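You operate a simulated robot arm through the tools that you are given. There is no shell and no other tool.

You are at the controls of a simulated two-armed robot. One attempt, no reset.

JOB
Fetch the silica tub from the top of the grey side bench and set it on the left end of the set-up bench. Put the blue tape roll from the top of the grey side bench on the back of the set-up bench and the yellow tape roll on top of the note block there. Take the teal pin from the top of the grey side bench and leave it on the top of the test trolley. Fetch the blue block from the top of the grey side bench and set it on the grey ledge under the display. Fetch the black block from the top of the grey side bench and set it in the inside of the green tray by the press. Put the green-ringed nozzle on the top of the grey side bench away on the nozzle tester end of the back desk. Take the blue case on the front desk top and put it away on the upper shelf of the placement machine. Press the grey key on the front keyboard three times. Fetch the small black box that says "39" from the programmer end of the front desk and set it on top of the green notepad. Take the black chip block and put it on the grey cover. Open the fridge door. The order is free. Set down upright: silica tub, teal pin.

It is judged by the outcome, as a careful person would: the job done as asked, and still so three seconds after it is handed in. It fails if anything else is knocked over, pushed out of place, dropped, spilled or broken. Lids that push on must go on centred and level and be pressed home; caps that screw on are set level and turned clockwise until they are tight.

ROBOT AND FRAMES
Two 7-joint arms with two-finger parallel grippers on one trunk, on a base that moves. Base frame: it is fixed to the floor where the robot stands at the start and does not move with it; the origin is under the middle of the robot, x ahead of it, y to its left, z up; the surface under the hand at the start is at about z = 0.8. Readings come in m, degrees, newtons and seconds.
The left shoulder is at the start at [0.02, 0.113, 1.147], the right one opposite. With the tool pointing down near the work surface each hand reaches from about 0.22 to 0.6 m from the robot's upright axis, wherever it stands, measured 20 degrees to its own side. Places, roughly: back of the set-up bench (22x234 cm) [-1.78, -3.8, 0.84]; black block (3x2x2 cm) [0.3, -0.7, 0.8]; black chip block [-7.5, 1.75, 0.75]; blue block (4x8x3 cm) [0.9, -0.2, 0.8]; blue case (7x5x4 cm) [-6.5, 1.2, 0.8]; fridge door [-3.4, -5.3, 0.8]; green notepad [-4.25, -2, 0.5]; green-ringed nozzle (4x4x4 cm) [0, -1.1, 0.8]; grey cover [-5.5, -2.25, 0.5]; grey key on the front keyboard [-6.8, 1.5, 0.8]; grey ledge under the display (36x16 cm) [-0.56, 2.06, 0.54]; inside of the green tray by the press (15x13 cm) [-1.46, -2.68, 0.86]; left end of the set-up bench [-1.5, -2.8, 0.8]; note block (9x9x6 cm) [0.5, -0.5, 0.8]; nozzle tester end of the back desk [-5.8, 4.3, 0.8]; silica tub [0.5, 0, 0.75]; small black box [-7.25, 1.75, 0.75]; tape roll [0.5, -0.25, 0.75]; teal pin (4x4x8 cm) [0.7, -0.4, 0.8]; top of the test trolley [-0.4, 1.4, 0.9]; upper shelf of the placement machine (22x16 cm) [-7.08, -5.76, 1.28]. Payload 1.57 kg a hand.
Tool frame (each hand has its own): the origin (TCP) lies between the finger pads and is the grasp point; the fingertips stand 0.03 m ahead of it; z points along the fingers, y is the line along which they close. The gripper opens to 0.08 m. The fingers are 0.017 m wide and 0.012 m thick; the gripper's body (0.04 by 0.082 m) begins 0.08 m behind the TCP.
Orientation is that of the tool frame in the base frame, as a unit quaternion [w, x, y, z]. With the fingers straight down and closing along the base's y, the tool's x points along the base's -x, its y along +y and its z along -z.

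CONTROLS
- The arms move only by the tool arm_command. It takes "left_moves", "right_moves" or both (then of equal length, played together; a hand with none holds still); each is a list of rows, each a list of 7 numbers: the shift along the tool's x, y, z in m, then the turn, a rotation vector about the tool's x, y, z in degrees, then the gripper command, from -1 (fully open) to 1 (shut), values between in proportion. In form: [[tx, ty, tz, ax, ay, az, hand], ...]. A call has 1 to 20 rows; each row is the pose to reach, as a shift and turn from the pose commanded when the call began, along the tool's axes at that moment. A row lasts 0.2 s, in which the tool goes at most 0.05 m and 8.6 degrees; a call with a longer step from one row to the next is refused whole, and so is a gripper value outside its range. Where a pose cannot be reached the arm comes as near as it can. A force on the tool above 40 N (or 10 N above the force at the start of the call, whichever is more), or a blocked arm, ends the call early, and 0.2 s more pass. The fingers move at their own pace (about 0.045 m/s each) and stop on an object; they squeeze with about 27 N. The grip force told is the motor's: it shows also when the fingers shut on nothing. Time passes only in rows, and 0.2 s behind the last, so rows that repeat a pose let the fingers close. The reply holds the time, the measured pose of the TCP, the force on the tool along the base axes, the opening and the grip force, in the units named above and with some noise, with the torque about the TCP (base axes, N m) and any sound that the robot's microphone picked up, and new pictures: "pictures" is both (left out), scene, wrist or none (wrist: the cameras of the hands that moved).
- Cameras (640 x 400 px; columns grow to the right, rows downward): "scene" is now at [0.0877, -0.0447, 1.2734]; the picture's right is [-0.51, -0.86, 0.00], its down [-0.46, 0.28, -0.84] and it looks along [0.72, -0.43, -0.54] (base axes); focal length 255 px, centre (320, 200). "left" rides on the left gripper at [0.072, 0.007, -0.122] in its tool frame; the picture's right is [-0.09, 1.00, 0.00], its down [-0.84, -0.08, -0.54] and it looks along [-0.54, -0.05, 0.84] (tool axes); focal length 238 px, centre (320, 200). "right" rides on the right gripper at [0.072, -0.007, -0.122] in its tool frame; the picture's right is [0.09, 1.00, 0.00], its down [-0.84, 0.08, -0.54] and it looks along [-0.54, 0.05, 0.84] (tool axes); focal length 238 px, centre (320, 200). There is no depth. A picture from a camera that has moved, and an enlarged one, comes with that camera's place and axes in the base frame and with its lens.
- lift_body(by): moves the trunk up (or, below 0, down) by that many m; the arms and the scene camera ride with it, the base frame stays. It gives what a move gives, with no picture.
- base_move(legs): drives the robot by 1 to 6 legs, each [ahead, left, turn to the left] in m, m and degrees, along the robot's own axes; the way and the turn of a leg run together, so that a leg with both is an arc; at most 1.5 m and 180 degrees a leg. The arms and the cameras ride along, it lands a little off, and it stops where it bumps. It gives what a move gives, and a new picture of the scene camera.
- pan_tilt(pan, tilt): turns the head with the scene camera to pan (to the left, within 80 degrees either way) and tilt (down, from -29 to 69), counted from straight ahead of the robot. It gives what a move gives, and a new picture of the scene camera.
- enlarge(camera, box): a new picture of the part [left, top, right, bottom] of that camera's present view, enlarged. The clock stands still meanwhile.
- close_job(): hands the job in; it is judged then, once.

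Places have to be worked out from the pictures, the camera data and where the tool is seen. Open the grippers and draw the arms clear of the work before you hand the job in, unless the task says otherwise.

The tools are called after "Call:" as a command line: name --argument value ..., lists and objects as JSON in quotes. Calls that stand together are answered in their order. arm_command: Moves the arms, as the interface text tells. Its arguments: {"type":"object","properties":{"left_moves":{"type":"array","items":{"type":"array","items":{"type":"number"}}},"right_moves":{"type":"array","items":{"type":"array","items":{"type":"number"}}},"pictures":{"type":"string","enum":["both","scene","wrist","none"]}},"required":[]} The other tools are called the same way: lift_body (by) moves the trunk up or down; base_move (legs) drives the base; pan_tilt (pan, tilt) turns the head that bears the scene camera; enlarge (camera, box) takes an enlarged picture of a part of a camera's view; close_job () hands the job in.

At the start:

```text
clock: 0.0
left_ee_pos: [0.43, -0.0447, 1.1164]
left_tcp_rot: [0.001, 0.0, 1.0, 0.0]
left_contact_force: [-0.6, -0.7, 0.0]
left_moment: [0.03, -0.01, -0.01]
left_width: 0.0803
left_gripper_force: 0.0
right_ee_pos: [0.2667, -0.3001, 1.0445]
right_tcp_rot: [0.0, -0.001, 1.0, 0.0]
right_contact_force: [-0.5, 0.0, 0.3]
right_moment: [0.03, 0.01, 0.01]
right_width: 0.0803
right_gripper_force: 0.1
trunk travel left (down, up): [-0.2, 0.37]
robot x, y, heading: [0.0006, -0.0005, -0.3]
head pan, tilt (commanded): [-30.7, 32.7]
```

scene: 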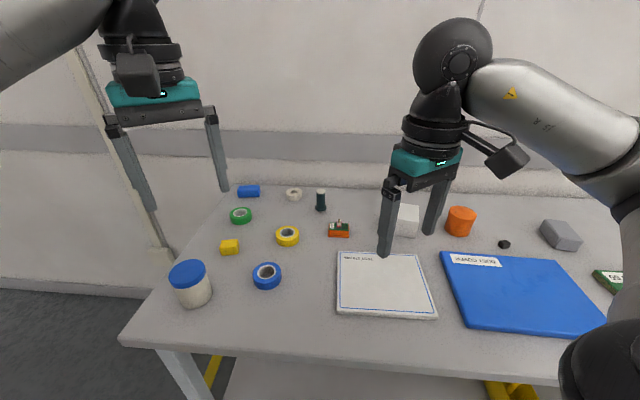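
right: 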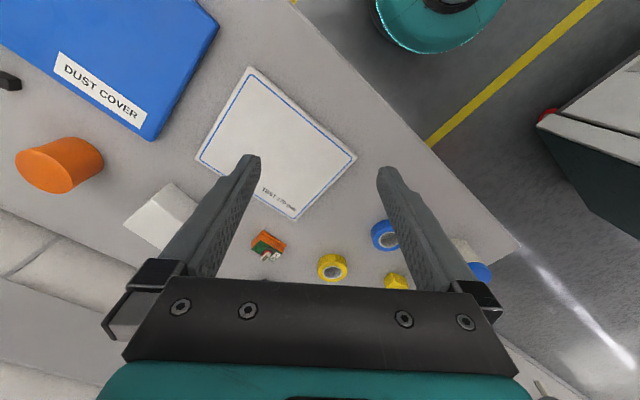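
left: 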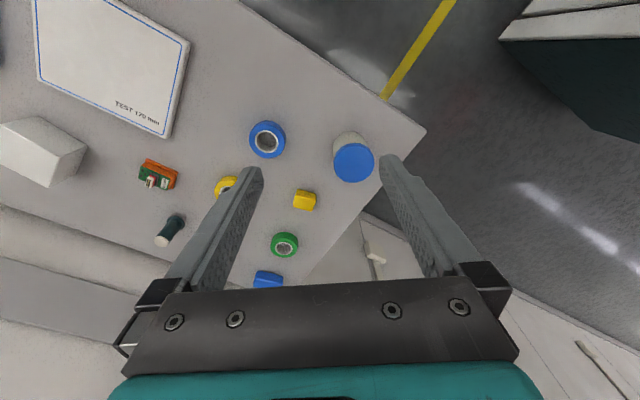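

I'll start by looking closely at the bench in the current view before moving anything.

Call:
enlarge --camera "scene" --box '[140, 160, 380, 310]'

Call:
enlarge --camera "scene" --box '[370, 170, 640, 340]'

Call:
enlarge --camera "left" --box '[120, 60, 440, 300]'

```text
2.67 times, centred on (260, 235) of scene
camera zoom: at [0.0877, -0.0447, 1.2734], right [-0.51, -0.86, 0.0], down [-0.46, 0.28, -0.84], along [0.72, -0.43, -0.54], focal length 681 px, centre (480, 107)
```

zoom: 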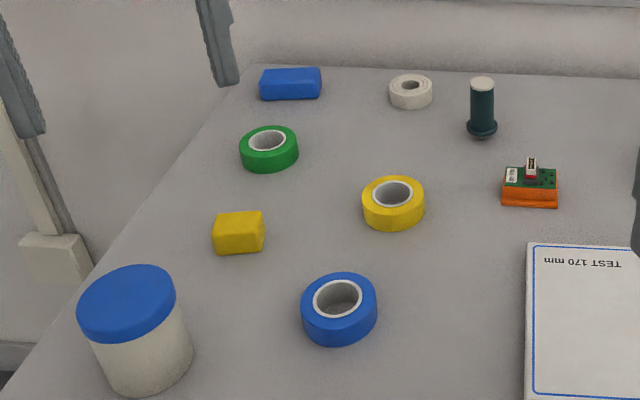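

```text
2.35 times, centred on (505, 255) of scene
camera zoom: at [0.0877, -0.0447, 1.2734], right [-0.51, -0.86, 0.0], down [-0.46, 0.28, -0.84], along [0.72, -0.43, -0.54], focal length 601 px, centre (-115, 71)
```

zoom: 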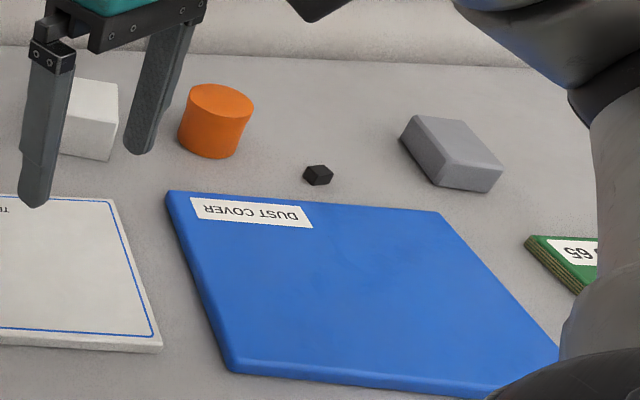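

```text
1.67 times, centred on (280, 180) of left
camera zoom: at [0.3579, -0.0381, 1.2387], right [0.09, 1.0, 0.0], down [0.84, -0.08, 0.54], along [0.54, -0.05, -0.84], focal length 397 px, centre (387, 233)
```

zoom: 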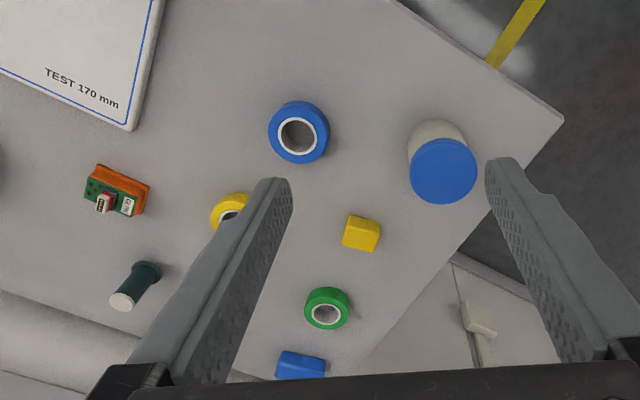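

The left half of the bench is clear to me: tub, blue/yellow/green/white rolls, a teal pin, blue block, note block (white), and a small black block near the blue cover. I'll pan further right to see the nozzle and the rest of the bench.

Call:
pan_tilt --pan -75 --tilt 35

Call:
pan_tilt --pan 75 --tilt 15

Call:
pan_tilt --pan 20 --tilt 25

```text
clock: 1.1
left_ee_pos: [0.4295, -0.045, 1.1159]
left_tcp_rot: [0.0, 0.0, 1.0, 0.0]
left_contact_force: [0.2, -0.8, 0.0]
left_moment: [-0.01, 0.01, -0.02]
left_width: 0.0803
left_gripper_force: 0.0
right_ee_pos: [0.2659, -0.3007, 1.0456]
right_tcp_rot: [0.0, 0.0, 1.0, 0.0]
right_contact_force: [0.0, -0.2, -0.7]
right_moment: [0.01, 0.0, 0.0]
right_width: 0.0801
right_gripper_force: 0.1
trunk travel left (down, up): [-0.2, 0.37]
robot x, y, heading: [-0.0006, -0.0009, 0.0]
head pan, tilt (commanded): [-75.0, 35.0]
camera scene: at [0.0339, -0.0841, 1.2699], right [-0.97, -0.26, 0.0], down [-0.15, 0.55, -0.82], along [0.21, -0.79, -0.57], focal length 255 px, centre (320, 200)
```

scene: 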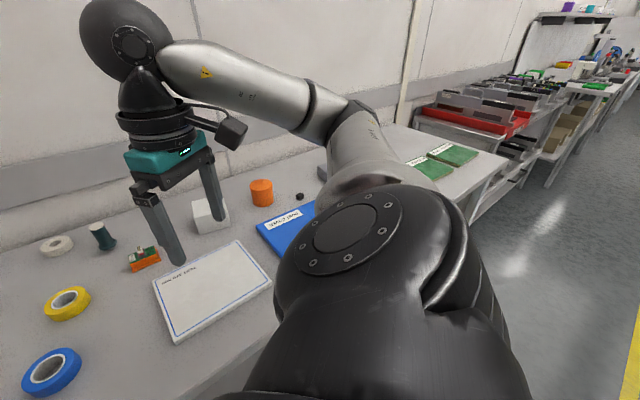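

```text
clock: 3.5
left_ee_pos: [0.4299, -0.044, 1.116]
left_tcp_rot: [0.0, -0.002, 1.0, 0.0]
left_contact_force: [-0.8, -0.1, 0.1]
left_moment: [-0.02, 0.0, 0.0]
left_width: 0.08
left_gripper_force: 0.2
right_ee_pos: [0.266, -0.2993, 1.0458]
right_tcp_rot: [0.0, 0.0, 1.0, 0.0]
right_contact_force: [-0.3, 0.7, 0.2]
right_moment: [0.0, -0.01, -0.02]
right_width: 0.0801
right_gripper_force: 0.1
trunk travel left (down, up): [-0.2, 0.37]
robot x, y, heading: [0.0017, -0.0012, -0.0]
head pan, tilt (commanded): [75.0, 15.0]
camera scene: at [0.0352, 0.0911, 1.3019], right [0.97, -0.26, 0.0], down [-0.07, -0.25, -0.97], along [0.25, 0.93, -0.26], focal length 255 px, centre (320, 200)
```

scene: 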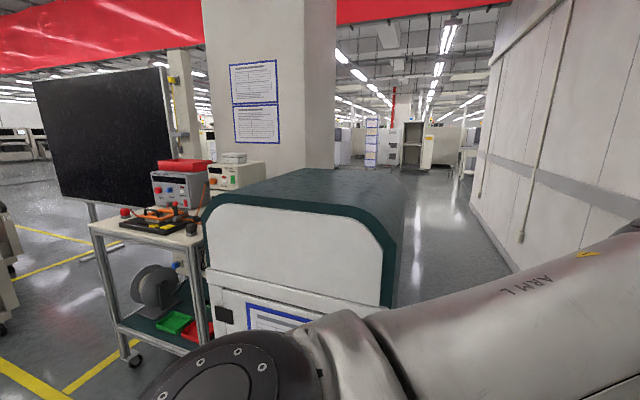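

```text
clock: 4.7
left_ee_pos: [0.4311, -0.0444, 1.1165]
left_tcp_rot: [0.0, -0.001, 1.0, 0.0]
left_contact_force: [0.7, 1.1, 0.3]
left_moment: [-0.02, 0.03, -0.01]
left_width: 0.08
left_gripper_force: 0.1
right_ee_pos: [0.2656, -0.2998, 1.0451]
right_tcp_rot: [0.0, 0.0, 1.0, 0.0]
right_contact_force: [-0.9, 0.2, 0.5]
right_moment: [-0.01, 0.01, 0.02]
right_width: 0.08
right_gripper_force: 0.1
trunk travel left (down, up): [-0.2, 0.37]
robot x, y, heading: [-0.001, 0.0006, 0.0]
head pan, tilt (commanded): [20.0, 25.0]
camera scene: at [0.0975, 0.0325, 1.2857], right [0.34, -0.94, 0.0], down [-0.4, -0.14, -0.91], along [0.85, 0.31, -0.42], focal length 255 px, centre (320, 200)
```

scene: 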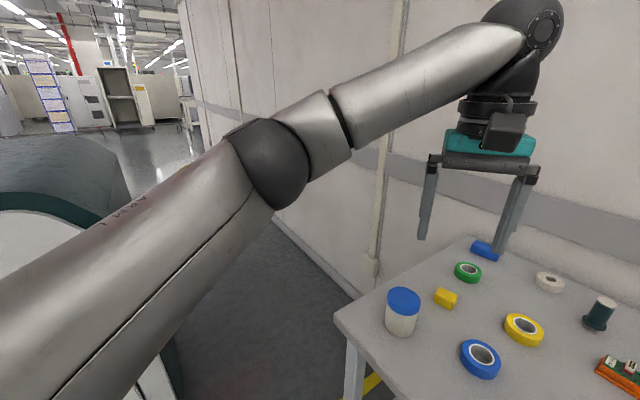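

The nozzle area is hidden behind the arm, and a white/green machine stands on my left. I'll look down to see my own footprint against the bench edge and the gap on the left.

Call:
pan_tilt --pan 0 --tilt 69

Call:
pan_tilt --pan 50 --tilt 55

```text
clock: 5.8
left_ee_pos: [0.4288, -0.0441, 1.1156]
left_tcp_rot: [0.0, 0.0, 1.0, -0.001]
left_contact_force: [-0.1, 0.7, 0.1]
left_moment: [0.01, -0.01, 0.02]
left_width: 0.0802
left_gripper_force: 0.0
right_ee_pos: [0.2659, -0.3008, 1.0457]
right_tcp_rot: [0.001, -0.001, 1.0, 0.0]
right_contact_force: [0.3, 1.1, 0.8]
right_moment: [-0.02, 0.01, 0.03]
right_width: 0.08
right_gripper_force: 0.0
trunk travel left (down, up): [-0.2, 0.37]
robot x, y, heading: [0.0014, -0.0004, -0.1]
head pan, tilt (commanded): [0.0, 68.8]
camera scene: at [0.067, 0.0009, 1.2262], right [0.0, -1.0, 0.0], down [-0.93, 0.0, -0.36], along [0.36, 0.0, -0.93], focal length 255 px, centre (320, 200)
```

scene: 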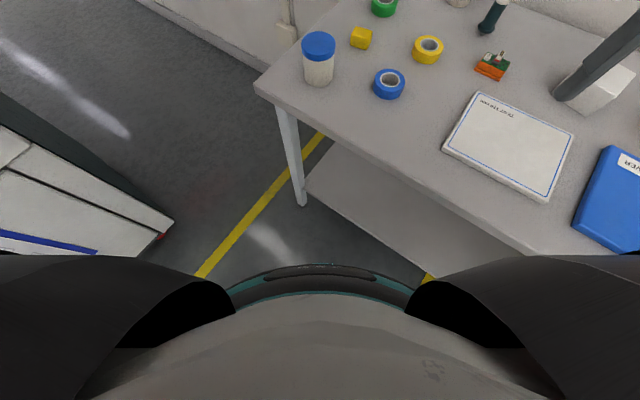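

```text
clock: 7.0
left_ee_pos: [0.4297, -0.044, 1.1157]
left_tcp_rot: [0.0, 0.0, 1.0, -0.001]
left_contact_force: [1.0, 0.0, -0.7]
left_moment: [-0.01, 0.0, 0.03]
left_width: 0.0799
left_gripper_force: 0.0
right_ee_pos: [0.2661, -0.3001, 1.0444]
right_tcp_rot: [0.0, 0.0, 1.0, -0.001]
right_contact_force: [-0.6, 1.4, 0.7]
right_moment: [0.0, -0.04, 0.04]
right_width: 0.0799
right_gripper_force: 0.1
trunk travel left (down, up): [-0.2, 0.37]
robot x, y, heading: [-0.0033, 0.0023, 0.0]
head pan, tilt (commanded): [50.0, 55.0]
camera scene: at [0.0574, 0.0561, 1.2416], right [0.77, -0.64, 0.0], down [-0.53, -0.63, -0.57], along [0.37, 0.44, -0.82], focal length 255 px, centre (320, 200)
```

scene: 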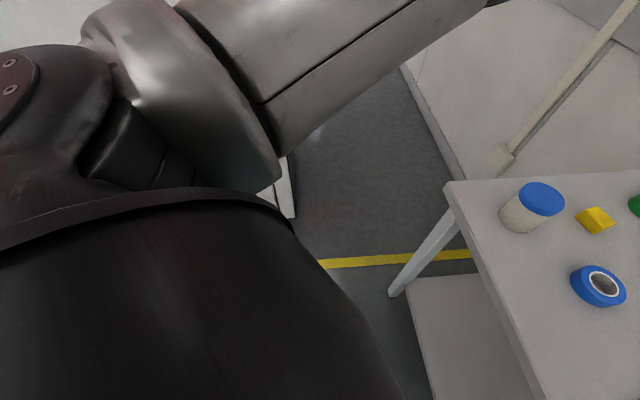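

The base is round with about 0.22 m radius; the bench front edge lies about 0.31 m off and the bench faces about 35° to my right. I'll turn to face it squarely.

Call:
base_move --legs '[[0, 0, -35]]'

Call:
pan_tilt --pan 0 --tilt 40

```text
clock: 9.1
left_ee_pos: [0.3264, -0.2832, 1.1164]
left_tcp_rot: [0.001, 0.301, 0.954, 0.0]
left_contact_force: [-0.3, 1.1, 0.4]
left_moment: [-0.03, 0.0, -0.03]
left_width: 0.0799
left_gripper_force: 0.1
right_ee_pos: [0.0453, -0.3978, 1.0438]
right_tcp_rot: [0.0, 0.301, 0.953, 0.001]
right_contact_force: [-0.3, 0.1, -0.3]
right_moment: [0.01, 0.01, 0.04]
right_width: 0.0799
right_gripper_force: 0.1
trunk travel left (down, up): [-0.2, 0.37]
robot x, y, heading: [0.0013, -0.0034, -35.3]
head pan, tilt (commanded): [50.0, 55.0]
camera scene: at [0.0787, 0.0137, 1.2417], right [0.26, -0.97, 0.0], down [-0.79, -0.21, -0.57], along [0.55, 0.15, -0.82], focal length 255 px, centre (320, 200)
```

scene: 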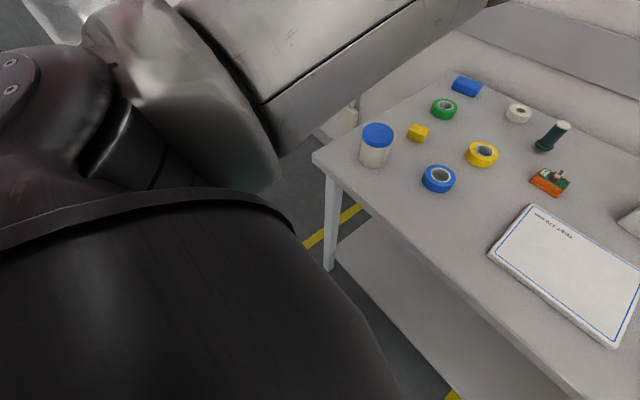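

```text
clock: 10.2
left_ee_pos: [0.3259, -0.2828, 1.1172]
left_tcp_rot: [0.0, 0.301, 0.954, -0.001]
left_contact_force: [-0.8, -0.3, 0.1]
left_moment: [-0.04, 0.01, 0.0]
left_width: 0.08
left_gripper_force: 0.1
right_ee_pos: [0.0459, -0.3974, 1.0443]
right_tcp_rot: [0.001, 0.302, 0.953, 0.0]
right_contact_force: [-0.2, 0.3, -0.7]
right_moment: [0.01, -0.01, 0.02]
right_width: 0.0801
right_gripper_force: 0.0
trunk travel left (down, up): [-0.2, 0.37]
robot x, y, heading: [-0.0043, -0.0019, -35.0]
head pan, tilt (commanded): [0.0, 40.0]
camera scene: at [0.0788, -0.0536, 1.2623], right [-0.57, -0.82, 0.0], down [-0.53, 0.37, -0.77], along [0.63, -0.44, -0.64], focal length 255 px, centre (320, 200)
```

scene: 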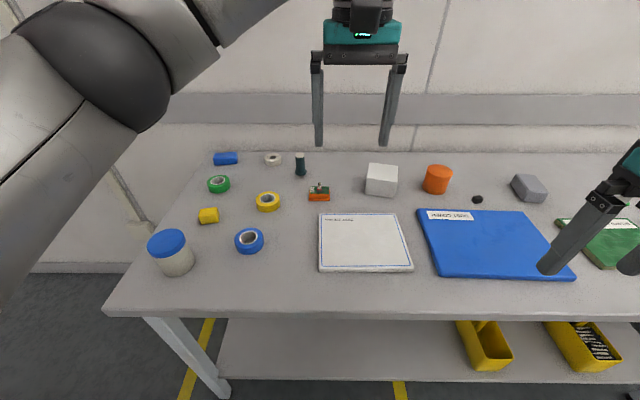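

Now squared to the bench: edge about 0.32 m ahead, lower shelf edge about 0.39 m. I'll move 0.1 m closer and try reaching the teal pin and the blue block with the left hand.

Call:
base_move --legs '[[0.1, 0, 0]]'

```text
clock: 11.4
left_ee_pos: [0.4083, -0.3421, 1.1159]
left_tcp_rot: [0.0, 0.301, 0.954, 0.0]
left_contact_force: [-0.2, 0.1, 0.1]
left_moment: [0.01, 0.04, 0.01]
left_width: 0.0802
left_gripper_force: 0.1
right_ee_pos: [0.127, -0.4571, 1.044]
right_tcp_rot: [0.0, 0.303, 0.953, 0.001]
right_contact_force: [0.1, -0.1, 0.1]
right_moment: [0.0, -0.02, 0.02]
right_width: 0.0798
right_gripper_force: 0.1
trunk travel left (down, up): [-0.2, 0.37]
robot x, y, heading: [0.0831, -0.061, -35.2]
head pan, tilt (commanded): [0.0, 40.0]
camera scene: at [0.1611, -0.1119, 1.2622], right [-0.58, -0.82, 0.0], down [-0.53, 0.37, -0.77], along [0.63, -0.44, -0.64], focal length 255 px, centre (320, 200)
```

scene: 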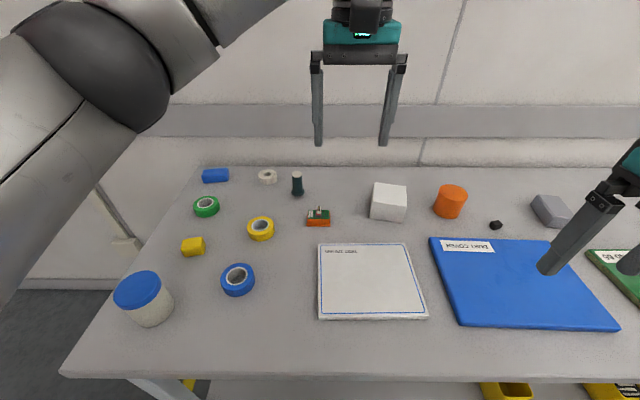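

The hands are over the bench: left hand near R(0.43,-0.04), right near R(0.26,-0.30) in my own frame; the pin stands at about R(0.67,0.06). I'll shift the base left 0.12 m, then swing the left hand aside and bring the right hand, tilted forward 30°, toward the pin.

Call:
base_move --legs '[[0, 0.12, 0]]'

Call:
arm_command --left_moves '[[0.02, 0.045, 0, 0, 0, 0, -1], [0.04, 0.09, 0, 0, 0, 0, -1], [0.05, 0.135, 0, 0, 0, 0, -1], [0.06, 0.18, 0, 0, 0, 0, -1], [0.07, 0.225, 0, 0, 0, 0, -1], [0.08, 0.265, 0, 0, 0, 0, -1], [0.08, 0.265, 0, 0, 0, 0, -1], [0.08, 0.265, 0, 0, 0, 0, -1], [0.08, 0.265, 0, 0, 0, 0, -1], [0.08, 0.265, 0, 0, 0, 0, -1], [0.08, 0.265, 0, 0, 0, 0, -1], [0.08, 0.265, 0, 0, 0, 0, -1]]' --right_moves '[[0, 0, 0, 0, 0, 0, -1], [0, 0, 0, 0, 0, 0, -1], [0, 0, 0, 0, 0, 0, -1], [0, 0, 0, 0, 0, 0, -1], [-0.03, 0.03, 0.005, 0, -4, 0, -1], [-0.06, 0.06, 0.01, 0, -8, 0, -1], [-0.09, 0.09, 0.015, 0, -12, 0, -1], [-0.12, 0.12, 0.02, 0, -16, 0, -1], [-0.15, 0.15, 0.025, 0, -20, 0, -1], [-0.18, 0.18, 0.03, 0, -24, 0, -1], [-0.21, 0.21, 0.035, 0, -28, 0, -1], [-0.236, 0.235, 0.044, 0, -30, 0, -1]]' --pictures "both"

```text
clock: 12.6
left_ee_pos: [0.4767, -0.2447, 1.1164]
left_tcp_rot: [0.001, 0.302, 0.953, 0.0]
left_contact_force: [0.0, 0.1, -0.2]
left_moment: [-0.03, 0.01, 0.02]
left_width: 0.0801
left_gripper_force: 0.1
right_ee_pos: [0.1938, -0.3593, 1.0449]
right_tcp_rot: [-0.001, 0.302, 0.953, -0.002]
right_contact_force: [0.3, 0.0, 1.4]
right_moment: [0.02, -0.03, 0.03]
right_width: 0.08
right_gripper_force: 0.0
trunk travel left (down, up): [-0.2, 0.37]
robot x, y, heading: [0.1483, 0.0351, -35.3]
head pan, tilt (commanded): [0.0, 40.0]
camera scene: at [0.2286, -0.0147, 1.2623], right [-0.58, -0.82, 0.0], down [-0.53, 0.37, -0.77], along [0.63, -0.44, -0.64], focal length 255 px, centre (320, 200)
```

scene: 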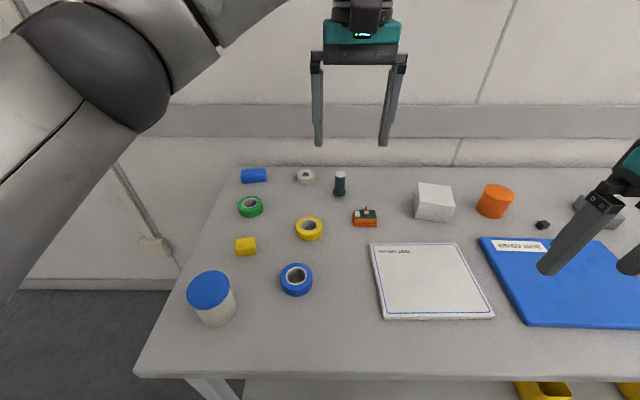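

```text
clock: 15.2
left_ee_pos: [0.5619, 0.0166, 1.1152]
left_tcp_rot: [0.0, 0.303, 0.953, 0.0]
left_contact_force: [0.5, 0.5, 0.7]
left_moment: [-0.02, -0.02, 0.01]
left_width: 0.0802
left_gripper_force: 0.0
right_ee_pos: [0.5235, -0.3017, 0.998]
right_tcp_rot: [0.247, 0.293, 0.92, -0.08]
right_contact_force: [0.1, 0.2, 0.3]
right_moment: [0.0, -0.01, 0.01]
right_width: 0.0799
right_gripper_force: 0.1
trunk travel left (down, up): [-0.2, 0.37]
robot x, y, heading: [0.1448, 0.0421, -35.1]
head pan, tilt (commanded): [0.0, 40.0]
camera scene: at [0.2286, -0.0153, 1.2623], right [-0.58, -0.82, 0.0], down [-0.53, 0.37, -0.77], along [0.63, -0.44, -0.64], focal length 255 px, centre (320, 200)
camera right: at [0.4195, -0.2371, 1.0676], right [0.51, 0.86, -0.05], down [0.42, -0.2, 0.89], along [0.75, -0.47, -0.46], focal length 238 px, centre (320, 200)
camera left: at [0.5074, 0.063, 1.2382], right [0.65, 0.76, 0.0], down [0.64, -0.55, 0.54], along [0.41, -0.35, -0.84], focal length 238 px, centre (320, 200)
```

scene: 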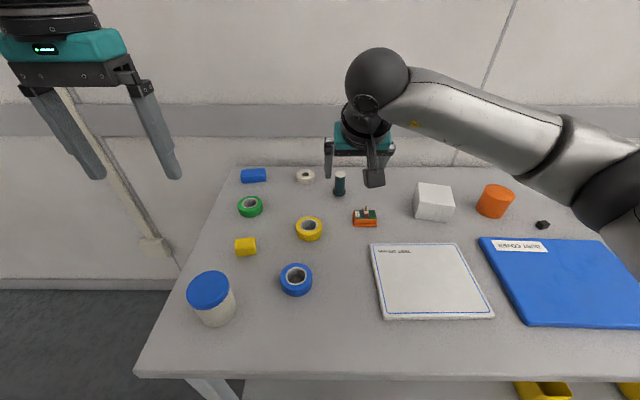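
right: 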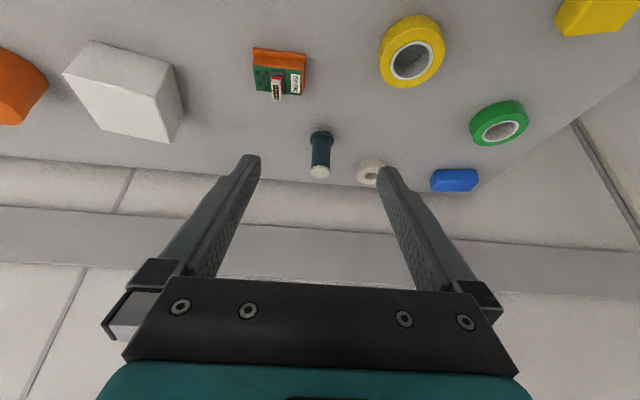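
left: 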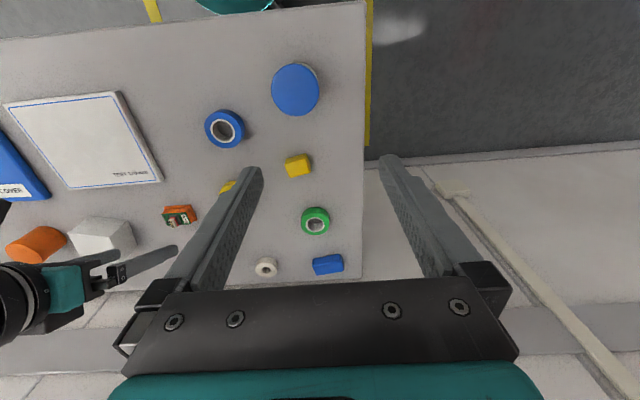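

The pin's base is at about (0.667,-0.396) from both cameras, and the right tool is tilted 30° as intended. I'll line up on the approach axis first, stopping short of the pin to check.

Call:
arm_command --right_moves '[[-0.036, 0.003, 0.02, 0, 0, 0, -1], [-0.072, 0.006, 0.04, 0, 0, 0, -1], [-0.072, 0.006, 0.085, 0, 0, 0, -1], [-0.072, 0.006, 0.13, 0, 0, 0, -1], [-0.072, 0.006, 0.13, 0, 0, 0, -1]]' --pictures "both"

```text
clock: 16.4
left_ee_pos: [0.56, 0.0163, 1.1154]
left_tcp_rot: [-0.001, 0.302, 0.953, 0.0]
left_contact_force: [-0.2, 0.3, 0.4]
left_moment: [0.01, -0.03, 0.03]
left_width: 0.0801
left_gripper_force: 0.1
right_ee_pos: [0.629, -0.3722, 0.924]
right_tcp_rot: [0.247, 0.292, 0.921, -0.078]
right_contact_force: [-0.1, -0.5, -0.4]
right_moment: [0.03, 0.01, 0.02]
right_width: 0.08
right_gripper_force: 0.0
trunk travel left (down, up): [-0.2, 0.37]
robot x, y, heading: [0.1491, 0.0396, -35.0]
head pan, tilt (commanded): [0.0, 40.0]
camera scene: at [0.2281, -0.0154, 1.2624], right [-0.58, -0.82, 0.0], down [-0.52, 0.37, -0.77], along [0.63, -0.44, -0.64], focal length 255 px, centre (320, 200)
camera right: at [0.5244, -0.3067, 0.9926], right [0.51, 0.86, -0.05], down [0.42, -0.2, 0.89], along [0.75, -0.47, -0.46], focal length 238 px, centre (320, 200)
```

scene: 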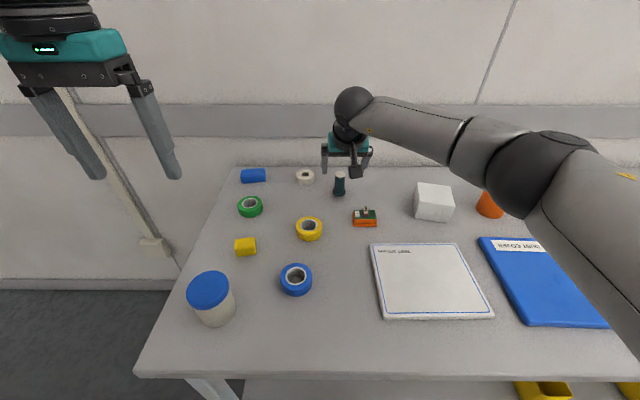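
right: 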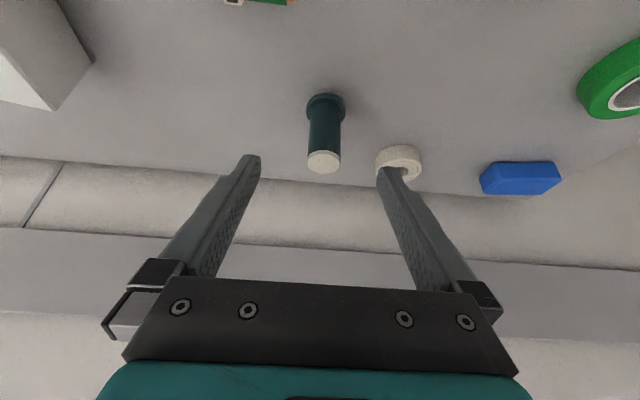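

Aligned: remaining 9 cm along the tool axis. I'll go in and close on the pin's shank.

Call:
arm_command --right_moves '[[0.001, 0.002, 0.04, 0, 0, 0, -1], [0.002, 0.002, 0.07, 0, 0, 0, -1], [0.002, 0.002, 0.088, 0, 0, 0, -1], [0.002, 0.002, 0.088, 0, 0, 0, 1], [0.002, 0.002, 0.088, 0, 0, 0, 1], [0.002, 0.002, 0.088, 0, 0, 0, 1], [0.002, 0.002, 0.088, 0, 0, 0, 1], [0.002, 0.002, 0.088, 0, 0, 0, 1]]' --pictures "both"

```text
clock: 18.2
left_ee_pos: [0.5613, 0.0169, 1.116]
left_tcp_rot: [0.0, 0.302, 0.953, -0.001]
left_contact_force: [0.4, 0.2, 0.0]
left_moment: [0.01, 0.01, 0.05]
left_width: 0.0799
left_gripper_force: 0.1
right_ee_pos: [0.6562, -0.3914, 0.8483]
right_tcp_rot: [0.247, 0.292, 0.921, -0.078]
right_contact_force: [-0.4, 0.3, 0.2]
right_moment: [-0.01, 0.0, 0.0]
right_width: 0.0366
right_gripper_force: 27.6
right hand out of reach, approached as far as the arm can: row 3, 4, 5, 6, 7, 8
trunk travel left (down, up): [-0.2, 0.37]
robot x, y, heading: [0.1477, 0.0386, -35.2]
head pan, tilt (commanded): [0.0, 40.0]
camera scene: at [0.2282, -0.0154, 1.2623], right [-0.58, -0.82, 0.0], down [-0.52, 0.37, -0.77], along [0.63, -0.44, -0.64], focal length 255 px, centre (320, 200)
camera right: at [0.5516, -0.3271, 0.9162], right [0.51, 0.86, -0.05], down [0.42, -0.2, 0.89], along [0.75, -0.47, -0.46], focal length 238 px, centre (320, 200)
```

scene: 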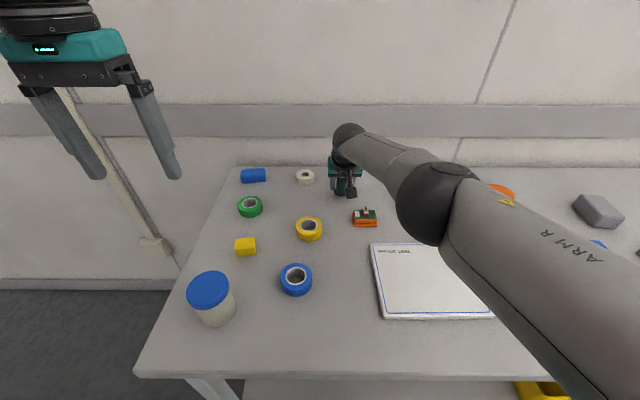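
right: 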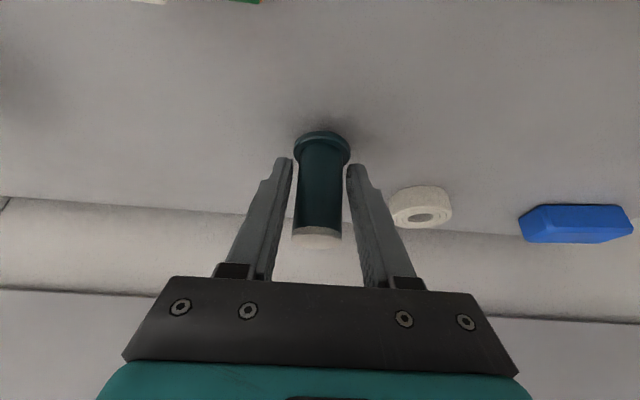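

The pin is held (opening 0.037 m, 27 N). I'll lift it straight up, then draw it back over the bench to a carrying pose in front of me, keeping the tilt so the pin stays upright.

Call:
arm_command --right_moves '[[-0.015, 0, -0.026, 0, 0, 0, 1], [-0.03, 0, -0.052, 0, 0, 0, 1], [-0.03, 0, -0.09, 0, 0, 0, 1], [-0.02, 0, -0.13, 0, 0, 0, 1], [0.015, -0.02, -0.155, 0, 0, 0, 1], [0.05, -0.04, -0.18, 0, 0, 0, 1], [0.085, -0.06, -0.205, 0, 0, 0, 1], [0.12, -0.08, -0.23, 0, 0, 0, 1], [0.155, -0.11, -0.255, 0, 0, 0, 1], [0.185, -0.14, -0.28, 0, 0, 0, 1], [0.185, -0.14, -0.28, 0, 0, 0, 1]]' --pictures "both"

```text
refused: row 9 steps farther than a row can; nothing moved
```

One step was slightly too long; I'll smooth the path and resend it.

Call:
arm_command --right_moves '[[-0.015, 0, -0.026, 0, 0, 0, 1], [-0.03, 0, -0.052, 0, 0, 0, 1], [-0.03, 0, -0.09, 0, 0, 0, 1], [-0.02, 0, -0.13, 0, 0, 0, 1], [0.015, -0.02, -0.155, 0, 0, 0, 1], [0.05, -0.04, -0.18, 0, 0, 0, 1], [0.085, -0.06, -0.205, 0, 0, 0, 1], [0.12, -0.08, -0.23, 0, 0, 0, 1], [0.155, -0.1, -0.255, 0, 0, 0, 1], [0.185, -0.12, -0.28, 0, 0, 0, 1], [0.185, -0.14, -0.28, 0, 0, 0, 1]]' --pictures "both"

```text
clock: 20.6
left_ee_pos: [0.5617, 0.016, 1.1161]
left_tcp_rot: [0.0, 0.303, 0.953, 0.0]
left_contact_force: [-0.6, -0.3, 0.8]
left_moment: [0.0, 0.0, 0.04]
left_width: 0.0799
left_gripper_force: 0.1
right_ee_pos: [0.3297, -0.3335, 0.9976]
right_tcp_rot: [0.246, 0.293, 0.92, -0.079]
right_contact_force: [-0.3, -0.5, -2.0]
right_moment: [0.04, 0.02, 0.04]
right_width: 0.0362
right_gripper_force: 27.3
trunk travel left (down, up): [-0.2, 0.37]
robot x, y, heading: [0.1506, 0.0381, -35.4]
head pan, tilt (commanded): [0.0, 40.0]
camera scene: at [0.228, -0.0156, 1.2623], right [-0.58, -0.82, 0.0], down [-0.52, 0.37, -0.77], along [0.63, -0.44, -0.64], focal length 255 px, centre (320, 200)
camera right: at [0.2261, -0.2687, 1.0674], right [0.51, 0.86, -0.05], down [0.42, -0.2, 0.89], along [0.75, -0.47, -0.46], focal length 238 px, centre (320, 200)
```

scene: 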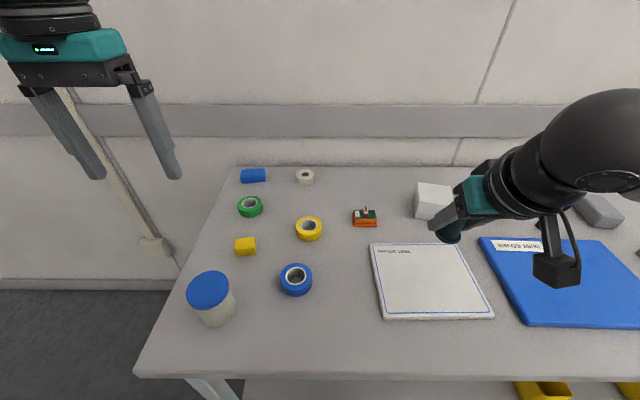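
right: 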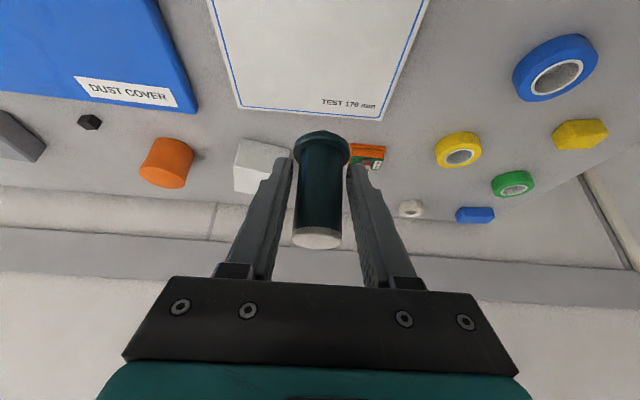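

The pin is upright in the right hand (bottom at about z 0.95). I'll raise it a bit more, then drive around the bench's left corner so the left hand can reach the blue block at the back-left.

Call:
arm_command --right_moves '[[-0.02, 0, -0.035, 0, 0, 0, 1], [-0.04, 0, -0.069, 0, 0, 0, 1], [-0.05, 0, -0.0866, 0, 0, 0, 1]]' --pictures "none"

Call:
base_move --legs '[[-0.1, 0.1, 0], [0, 0.3, 0], [0.3, 0.18, 0]]'

```text
clock: 21.4
left_ee_pos: [0.563, 0.0168, 1.1158]
left_tcp_rot: [0.0, 0.303, 0.953, 0.0]
left_contact_force: [0.2, 0.2, 0.2]
left_moment: [-0.01, 0.0, 0.01]
left_width: 0.08
left_gripper_force: 0.1
right_ee_pos: [0.3294, -0.3341, 1.0965]
right_tcp_rot: [0.245, 0.292, 0.921, -0.078]
right_contact_force: [0.2, 0.0, -1.0]
right_moment: [0.02, 0.02, -0.02]
right_width: 0.0366
right_gripper_force: 26.9
trunk travel left (down, up): [-0.2, 0.37]
robot x, y, heading: [0.1513, 0.0397, -35.1]
head pan, tilt (commanded): [0.0, 40.0]
```

```text
clock: 26.3
left_ee_pos: [1.0622, 0.375, 1.1164]
left_tcp_rot: [0.0, 0.3, 0.954, 0.0]
left_contact_force: [0.4, -0.3, 0.0]
left_moment: [0.01, 0.0, -0.02]
left_width: 0.0803
left_gripper_force: 0.0
right_ee_pos: [0.8324, 0.0237, 1.0974]
right_tcp_rot: [0.248, 0.291, 0.921, -0.078]
right_contact_force: [0.4, -0.2, -0.9]
right_moment: [-0.02, -0.01, 0.0]
right_width: 0.0362
right_gripper_force: 27.0
trunk travel left (down, up): [-0.2, 0.37]
robot x, y, heading: [0.6515, 0.3943, -35.1]
head pan, tilt (commanded): [0.0, 40.0]
camera scene: at [0.73, 0.3424, 1.2623], right [-0.57, -0.82, 0.0], down [-0.53, 0.37, -0.77], along [0.63, -0.44, -0.64], focal length 255 px, centre (320, 200)
```

scene: 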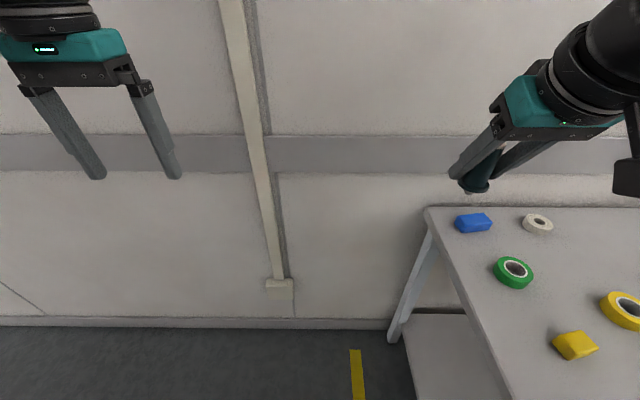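

At the planned spot; the block is where expected and the wall is about 0.68 m ahead. Now I turn right 60° toward the block and close in.

Call:
base_move --legs '[[0, 0, -60], [0.075, 0.1, 0]]'

```text
clock: 30.2
left_ee_pos: [0.9266, -0.0576, 1.1151]
left_tcp_rot: [0.001, 0.739, 0.673, 0.0]
left_contact_force: [-0.2, -0.1, 0.4]
left_moment: [0.05, 0.0, -0.02]
left_width: 0.08
left_gripper_force: 0.0
right_ee_pos: [0.5074, -0.0296, 1.0975]
right_tcp_rot: [0.173, 0.714, 0.65, -0.192]
right_contact_force: [0.2, 0.2, -0.8]
right_moment: [0.03, 0.03, -0.03]
right_width: 0.0361
right_gripper_force: 27.2
trunk travel left (down, up): [-0.2, 0.37]
robot x, y, heading: [0.7349, 0.3111, -95.3]
head pan, tilt (commanded): [0.0, 40.0]
camera scene: at [0.7336, 0.218, 1.2623], right [-1.0, 0.1, 0.0], down [0.06, 0.64, -0.77], along [-0.07, -0.76, -0.64], focal length 255 px, centre (320, 200)
```

scene: 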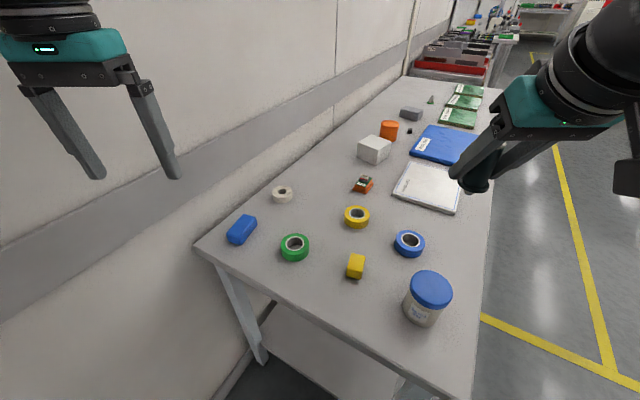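

The blue block is at about (0.874,-0.223). I'll bring the left hand nearer above it for a wrist-camera look at its exact angle.

Call:
arm_command --left_moves '[[-0.03, 0, 0.02, 0, 0, 7.5, -1], [-0.06, 0, 0.04, 0, 0, 15, -1], [-0.09, 0, 0.06, 0, 0, 22, -1], [-0.11, -0.01, 0.08, 0, 0, 30, -1], [-0.11, -0.01, 0.08, 0, 0, 30, -1]]' --pictures "both"

```text
clock: 31.4
left_ee_pos: [0.9069, -0.1648, 1.0388]
left_tcp_rot: [0.0, 0.889, 0.458, 0.0]
left_contact_force: [0.5, -0.1, -0.5]
left_moment: [-0.02, 0.01, 0.0]
left_width: 0.0803
left_gripper_force: 0.0
right_ee_pos: [0.5073, -0.0296, 1.0972]
right_tcp_rot: [0.173, 0.715, 0.65, -0.191]
right_contact_force: [-0.4, 0.3, -0.7]
right_moment: [0.02, -0.01, 0.02]
right_width: 0.0364
right_gripper_force: 26.4
trunk travel left (down, up): [-0.2, 0.37]
robot x, y, heading: [0.7408, 0.3103, -95.4]
head pan, tilt (commanded): [0.0, 40.0]
camera scene: at [0.733, 0.2186, 1.2623], right [-1.0, 0.1, 0.0], down [0.06, 0.64, -0.77], along [-0.07, -0.76, -0.64], focal length 255 px, centre (320, 200)
camera left: at [0.9532, -0.1111, 1.1615], right [0.76, -0.65, 0.0], down [-0.55, -0.64, 0.54], along [-0.35, -0.41, -0.84], focal length 238 px, centre (320, 200)
```

scene: 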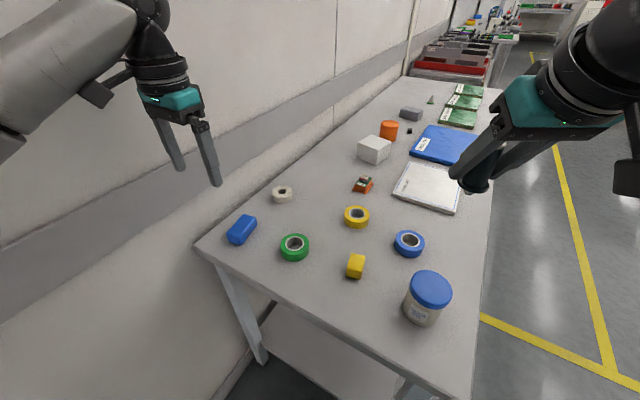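
left: 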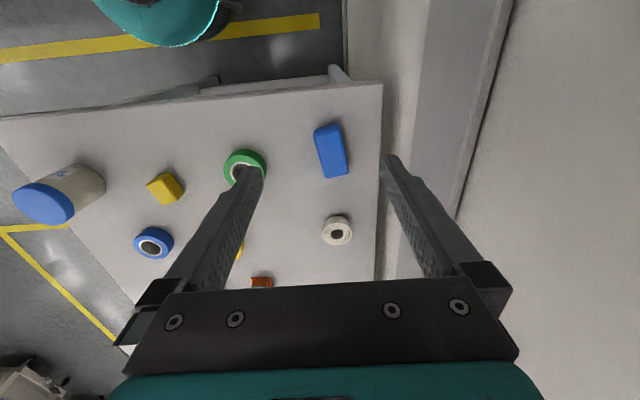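

I'll zoom in to measure the block's angle precisely.

Call:
enlarge --camera "left" --box '[260, 90, 400, 200]'

```text
3.64 times, centred on (330, 145) of left
camera zoom: at [0.9532, -0.1111, 1.1615], right [0.76, -0.65, 0.0], down [-0.55, -0.64, 0.54], along [-0.35, -0.41, -0.84], focal length 867 px, centre (284, 400)
```

zoom: 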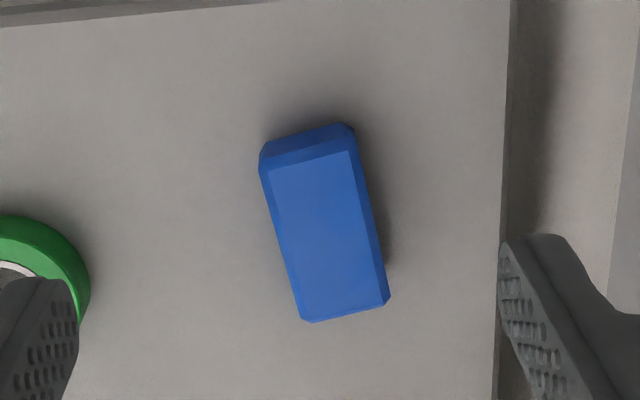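

Block centre (0.879,-0.226), long axis at about 63°. I'll rotate the left tool ‑8.8°, centre over it and descend with the fingertips ending just above the bench.

Call:
arm_command --left_moves '[[-0.035, 0.007, 0.02, 0, 0, -4.4, -1], [-0.066, 0.013, 0.05, 0, 0, -8.8, -1], [-0.066, 0.013, 0.095, 0, 0, -8.8, -1], [-0.066, 0.013, 0.13, 0, 0, -8.8, -1], [-0.066, 0.013, 0.13, 0, 0, -8.8, -1]]' --pictures "wrist"

```text
clock: 32.6
left_ee_pos: [0.8789, -0.2266, 0.9065]
left_tcp_rot: [0.0, 0.851, 0.526, 0.0]
left_contact_force: [0.0, -0.4, 0.0]
left_moment: [0.0, 0.03, 0.01]
left_width: 0.08
left_gripper_force: 0.0
right_ee_pos: [0.5068, -0.0298, 1.0959]
right_tcp_rot: [0.174, 0.715, 0.649, -0.192]
right_contact_force: [-0.2, -0.4, -1.2]
right_moment: [0.03, 0.03, 0.03]
right_width: 0.0364
right_gripper_force: 26.7
trunk travel left (down, up): [-0.2, 0.37]
robot x, y, heading: [0.7441, 0.3129, -95.7]
head pan, tilt (commanded): [0.0, 40.0]
camera left: at [0.917, -0.1656, 1.0297], right [0.85, -0.53, 0.0], down [-0.44, -0.71, 0.54], along [-0.29, -0.46, -0.84], focal length 238 px, centre (320, 200)
```

left: 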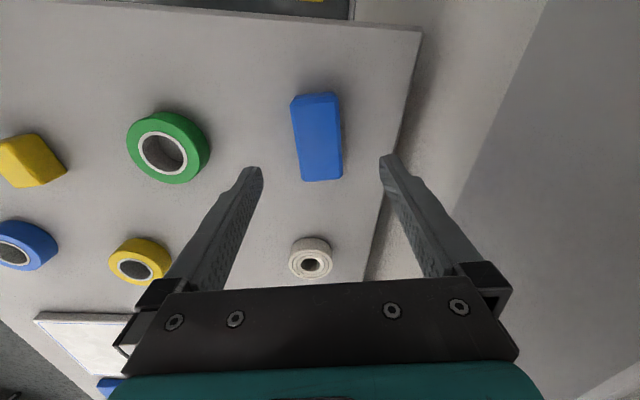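

Aligned over the block. Descend 7 cm and close.

Call:
arm_command --left_moves '[[0, 0, 0.035, 0, 0, 0, -1], [0, 0, 0.07, 0, 0, 0, -1], [0, 0, 0.07, 0, 0, 0, 1], [0, 0, 0.07, 0, 0, 0, 1], [0, 0, 0.07, 0, 0, 0, 1], [0, 0, 0.07, 0, 0, 0, 1], [0, 0, 0.035, 0, 0, 0, 1], [0, 0, -0.01, 0, 0, 0, 1], [0, 0, -0.05, 0, 0, 0, 1], [0, 0, -0.09, 0, 0, 0, 1]]' --pictures "both"

```text
clock: 34.8
left_ee_pos: [0.8794, -0.2256, 0.9984]
left_tcp_rot: [0.0, 0.851, 0.525, 0.0]
left_contact_force: [-0.5, 0.2, -1.9]
left_moment: [-0.03, -0.01, -0.01]
left_width: 0.0392
left_gripper_force: 26.4
right_ee_pos: [0.5065, -0.0292, 1.0969]
right_tcp_rot: [0.173, 0.716, 0.649, -0.192]
right_contact_force: [0.2, -0.5, -1.3]
right_moment: [0.0, 0.03, 0.02]
right_width: 0.0359
right_gripper_force: 27.1
trunk travel left (down, up): [-0.2, 0.37]
robot x, y, heading: [0.739, 0.3153, -95.4]
head pan, tilt (commanded): [0.0, 40.0]
camera scene: at [0.7329, 0.2186, 1.2623], right [-1.0, 0.1, 0.0], down [0.06, 0.64, -0.77], along [-0.07, -0.76, -0.64], focal length 255 px, centre (320, 200)
camera left: at [0.9167, -0.1651, 1.1198], right [0.85, -0.53, 0.0], down [-0.44, -0.71, 0.54], along [-0.29, -0.46, -0.84], focal length 238 px, centre (320, 200)
```

scene: 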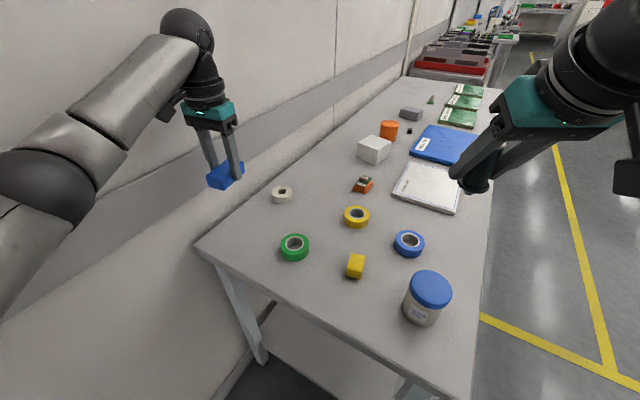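
left: 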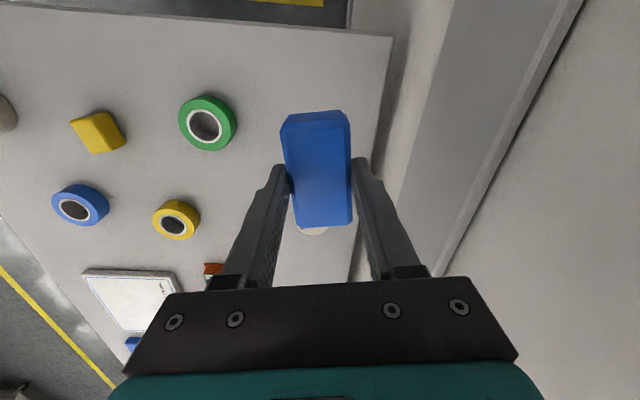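

Blue block held firmly. I'll draw the left hand in, then back out past the machine corner into the open floor and look toward the trolley.

Call:
arm_command --left_moves '[[0.035, -0.014, -0.015, 0, 0, 0, 1], [0.07, -0.028, -0.03, 0, 0, 0, 1], [0.105, -0.042, -0.045, 0, 0, 0, 1], [0.14, -0.055, -0.06, 0, 0, 0, 1]]' --pictures "none"

Call:
base_move --legs '[[-0.11, -0.19, 0], [0.073, -0.273, 0], [0.1665, -0.21, 0]]'

Call:
pan_tilt --pan -78 --tilt 25

```text
clock: 35.8
left_ee_pos: [0.8939, -0.0768, 1.0555]
left_tcp_rot: [0.0, 0.851, 0.525, 0.0]
left_contact_force: [0.0, 0.1, -1.4]
left_moment: [-0.02, 0.01, 0.03]
left_width: 0.0391
left_gripper_force: 26.8
right_ee_pos: [0.5067, -0.0279, 1.0964]
right_tcp_rot: [0.175, 0.714, 0.651, -0.191]
right_contact_force: [0.6, 0.5, -1.2]
right_moment: [-0.02, -0.01, -0.01]
right_width: 0.036
right_gripper_force: 27.1
trunk travel left (down, up): [-0.2, 0.37]
robot x, y, heading: [0.7434, 0.312, -95.5]
head pan, tilt (commanded): [0.0, 40.0]
```

```text
clock: 40.6
left_ee_pos: [0.2104, -0.1412, 1.0548]
left_tcp_rot: [0.0, 0.852, 0.524, -0.001]
left_contact_force: [-0.1, -0.9, -0.7]
left_moment: [0.02, 0.02, -0.03]
left_width: 0.0393
left_gripper_force: 26.6
right_ee_pos: [-0.1758, -0.0913, 1.0976]
right_tcp_rot: [0.174, 0.716, 0.649, -0.192]
right_contact_force: [-1.0, 0.4, -1.6]
right_moment: [0.02, 0.03, 0.0]
right_width: 0.0361
right_gripper_force: 27.0
trunk travel left (down, up): [-0.2, 0.37]
robot x, y, heading: [0.0636, 0.2489, -95.7]
head pan, tilt (commanded): [0.0, 40.0]
camera scene: at [0.0516, 0.1561, 1.2623], right [-0.99, 0.1, 0.0], down [0.06, 0.64, -0.77], along [-0.08, -0.76, -0.64], focal length 255 px, centre (320, 200)
```

scene: 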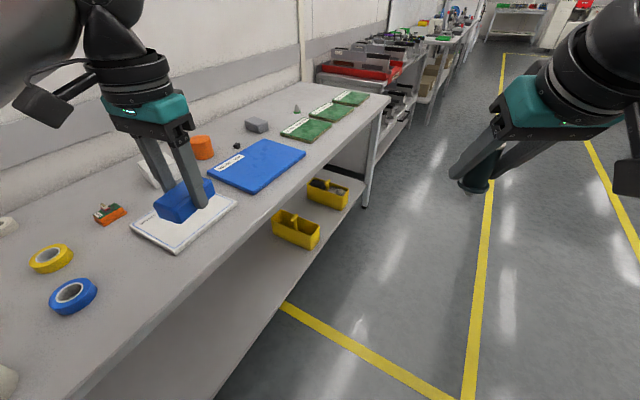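

```text
clock: 42.1
left_ee_pos: [0.2114, -0.1402, 1.0562]
left_tcp_rot: [0.0, 0.852, 0.524, 0.0]
left_contact_force: [-0.3, 0.0, -0.8]
left_moment: [-0.01, 0.03, -0.01]
left_width: 0.0393
left_gripper_force: 27.0
right_ee_pos: [-0.1746, -0.0892, 1.0973]
right_tcp_rot: [0.174, 0.716, 0.648, -0.192]
right_contact_force: [-0.2, -0.1, -0.3]
right_moment: [0.04, -0.01, 0.01]
right_width: 0.0359
right_gripper_force: 26.9
trunk travel left (down, up): [-0.2, 0.37]
robot x, y, heading: [0.06, 0.25, -95.7]
head pan, tilt (commanded): [-78.0, 25.0]
camera scene: at [-0.031, 0.2308, 1.2856], right [-0.11, 0.99, 0.0], down [0.42, 0.05, -0.91], along [-0.9, -0.1, -0.42], focal length 255 px, centre (320, 200)
```

scene: 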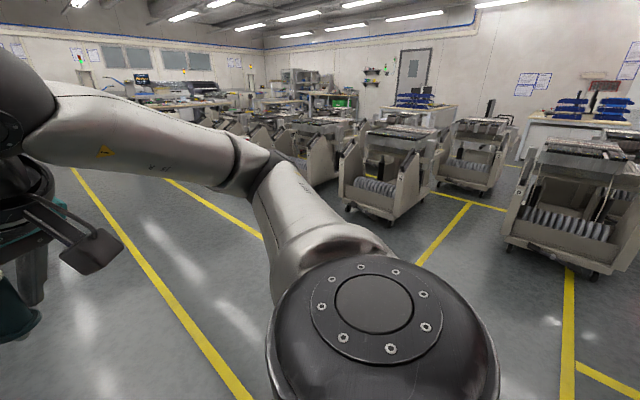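

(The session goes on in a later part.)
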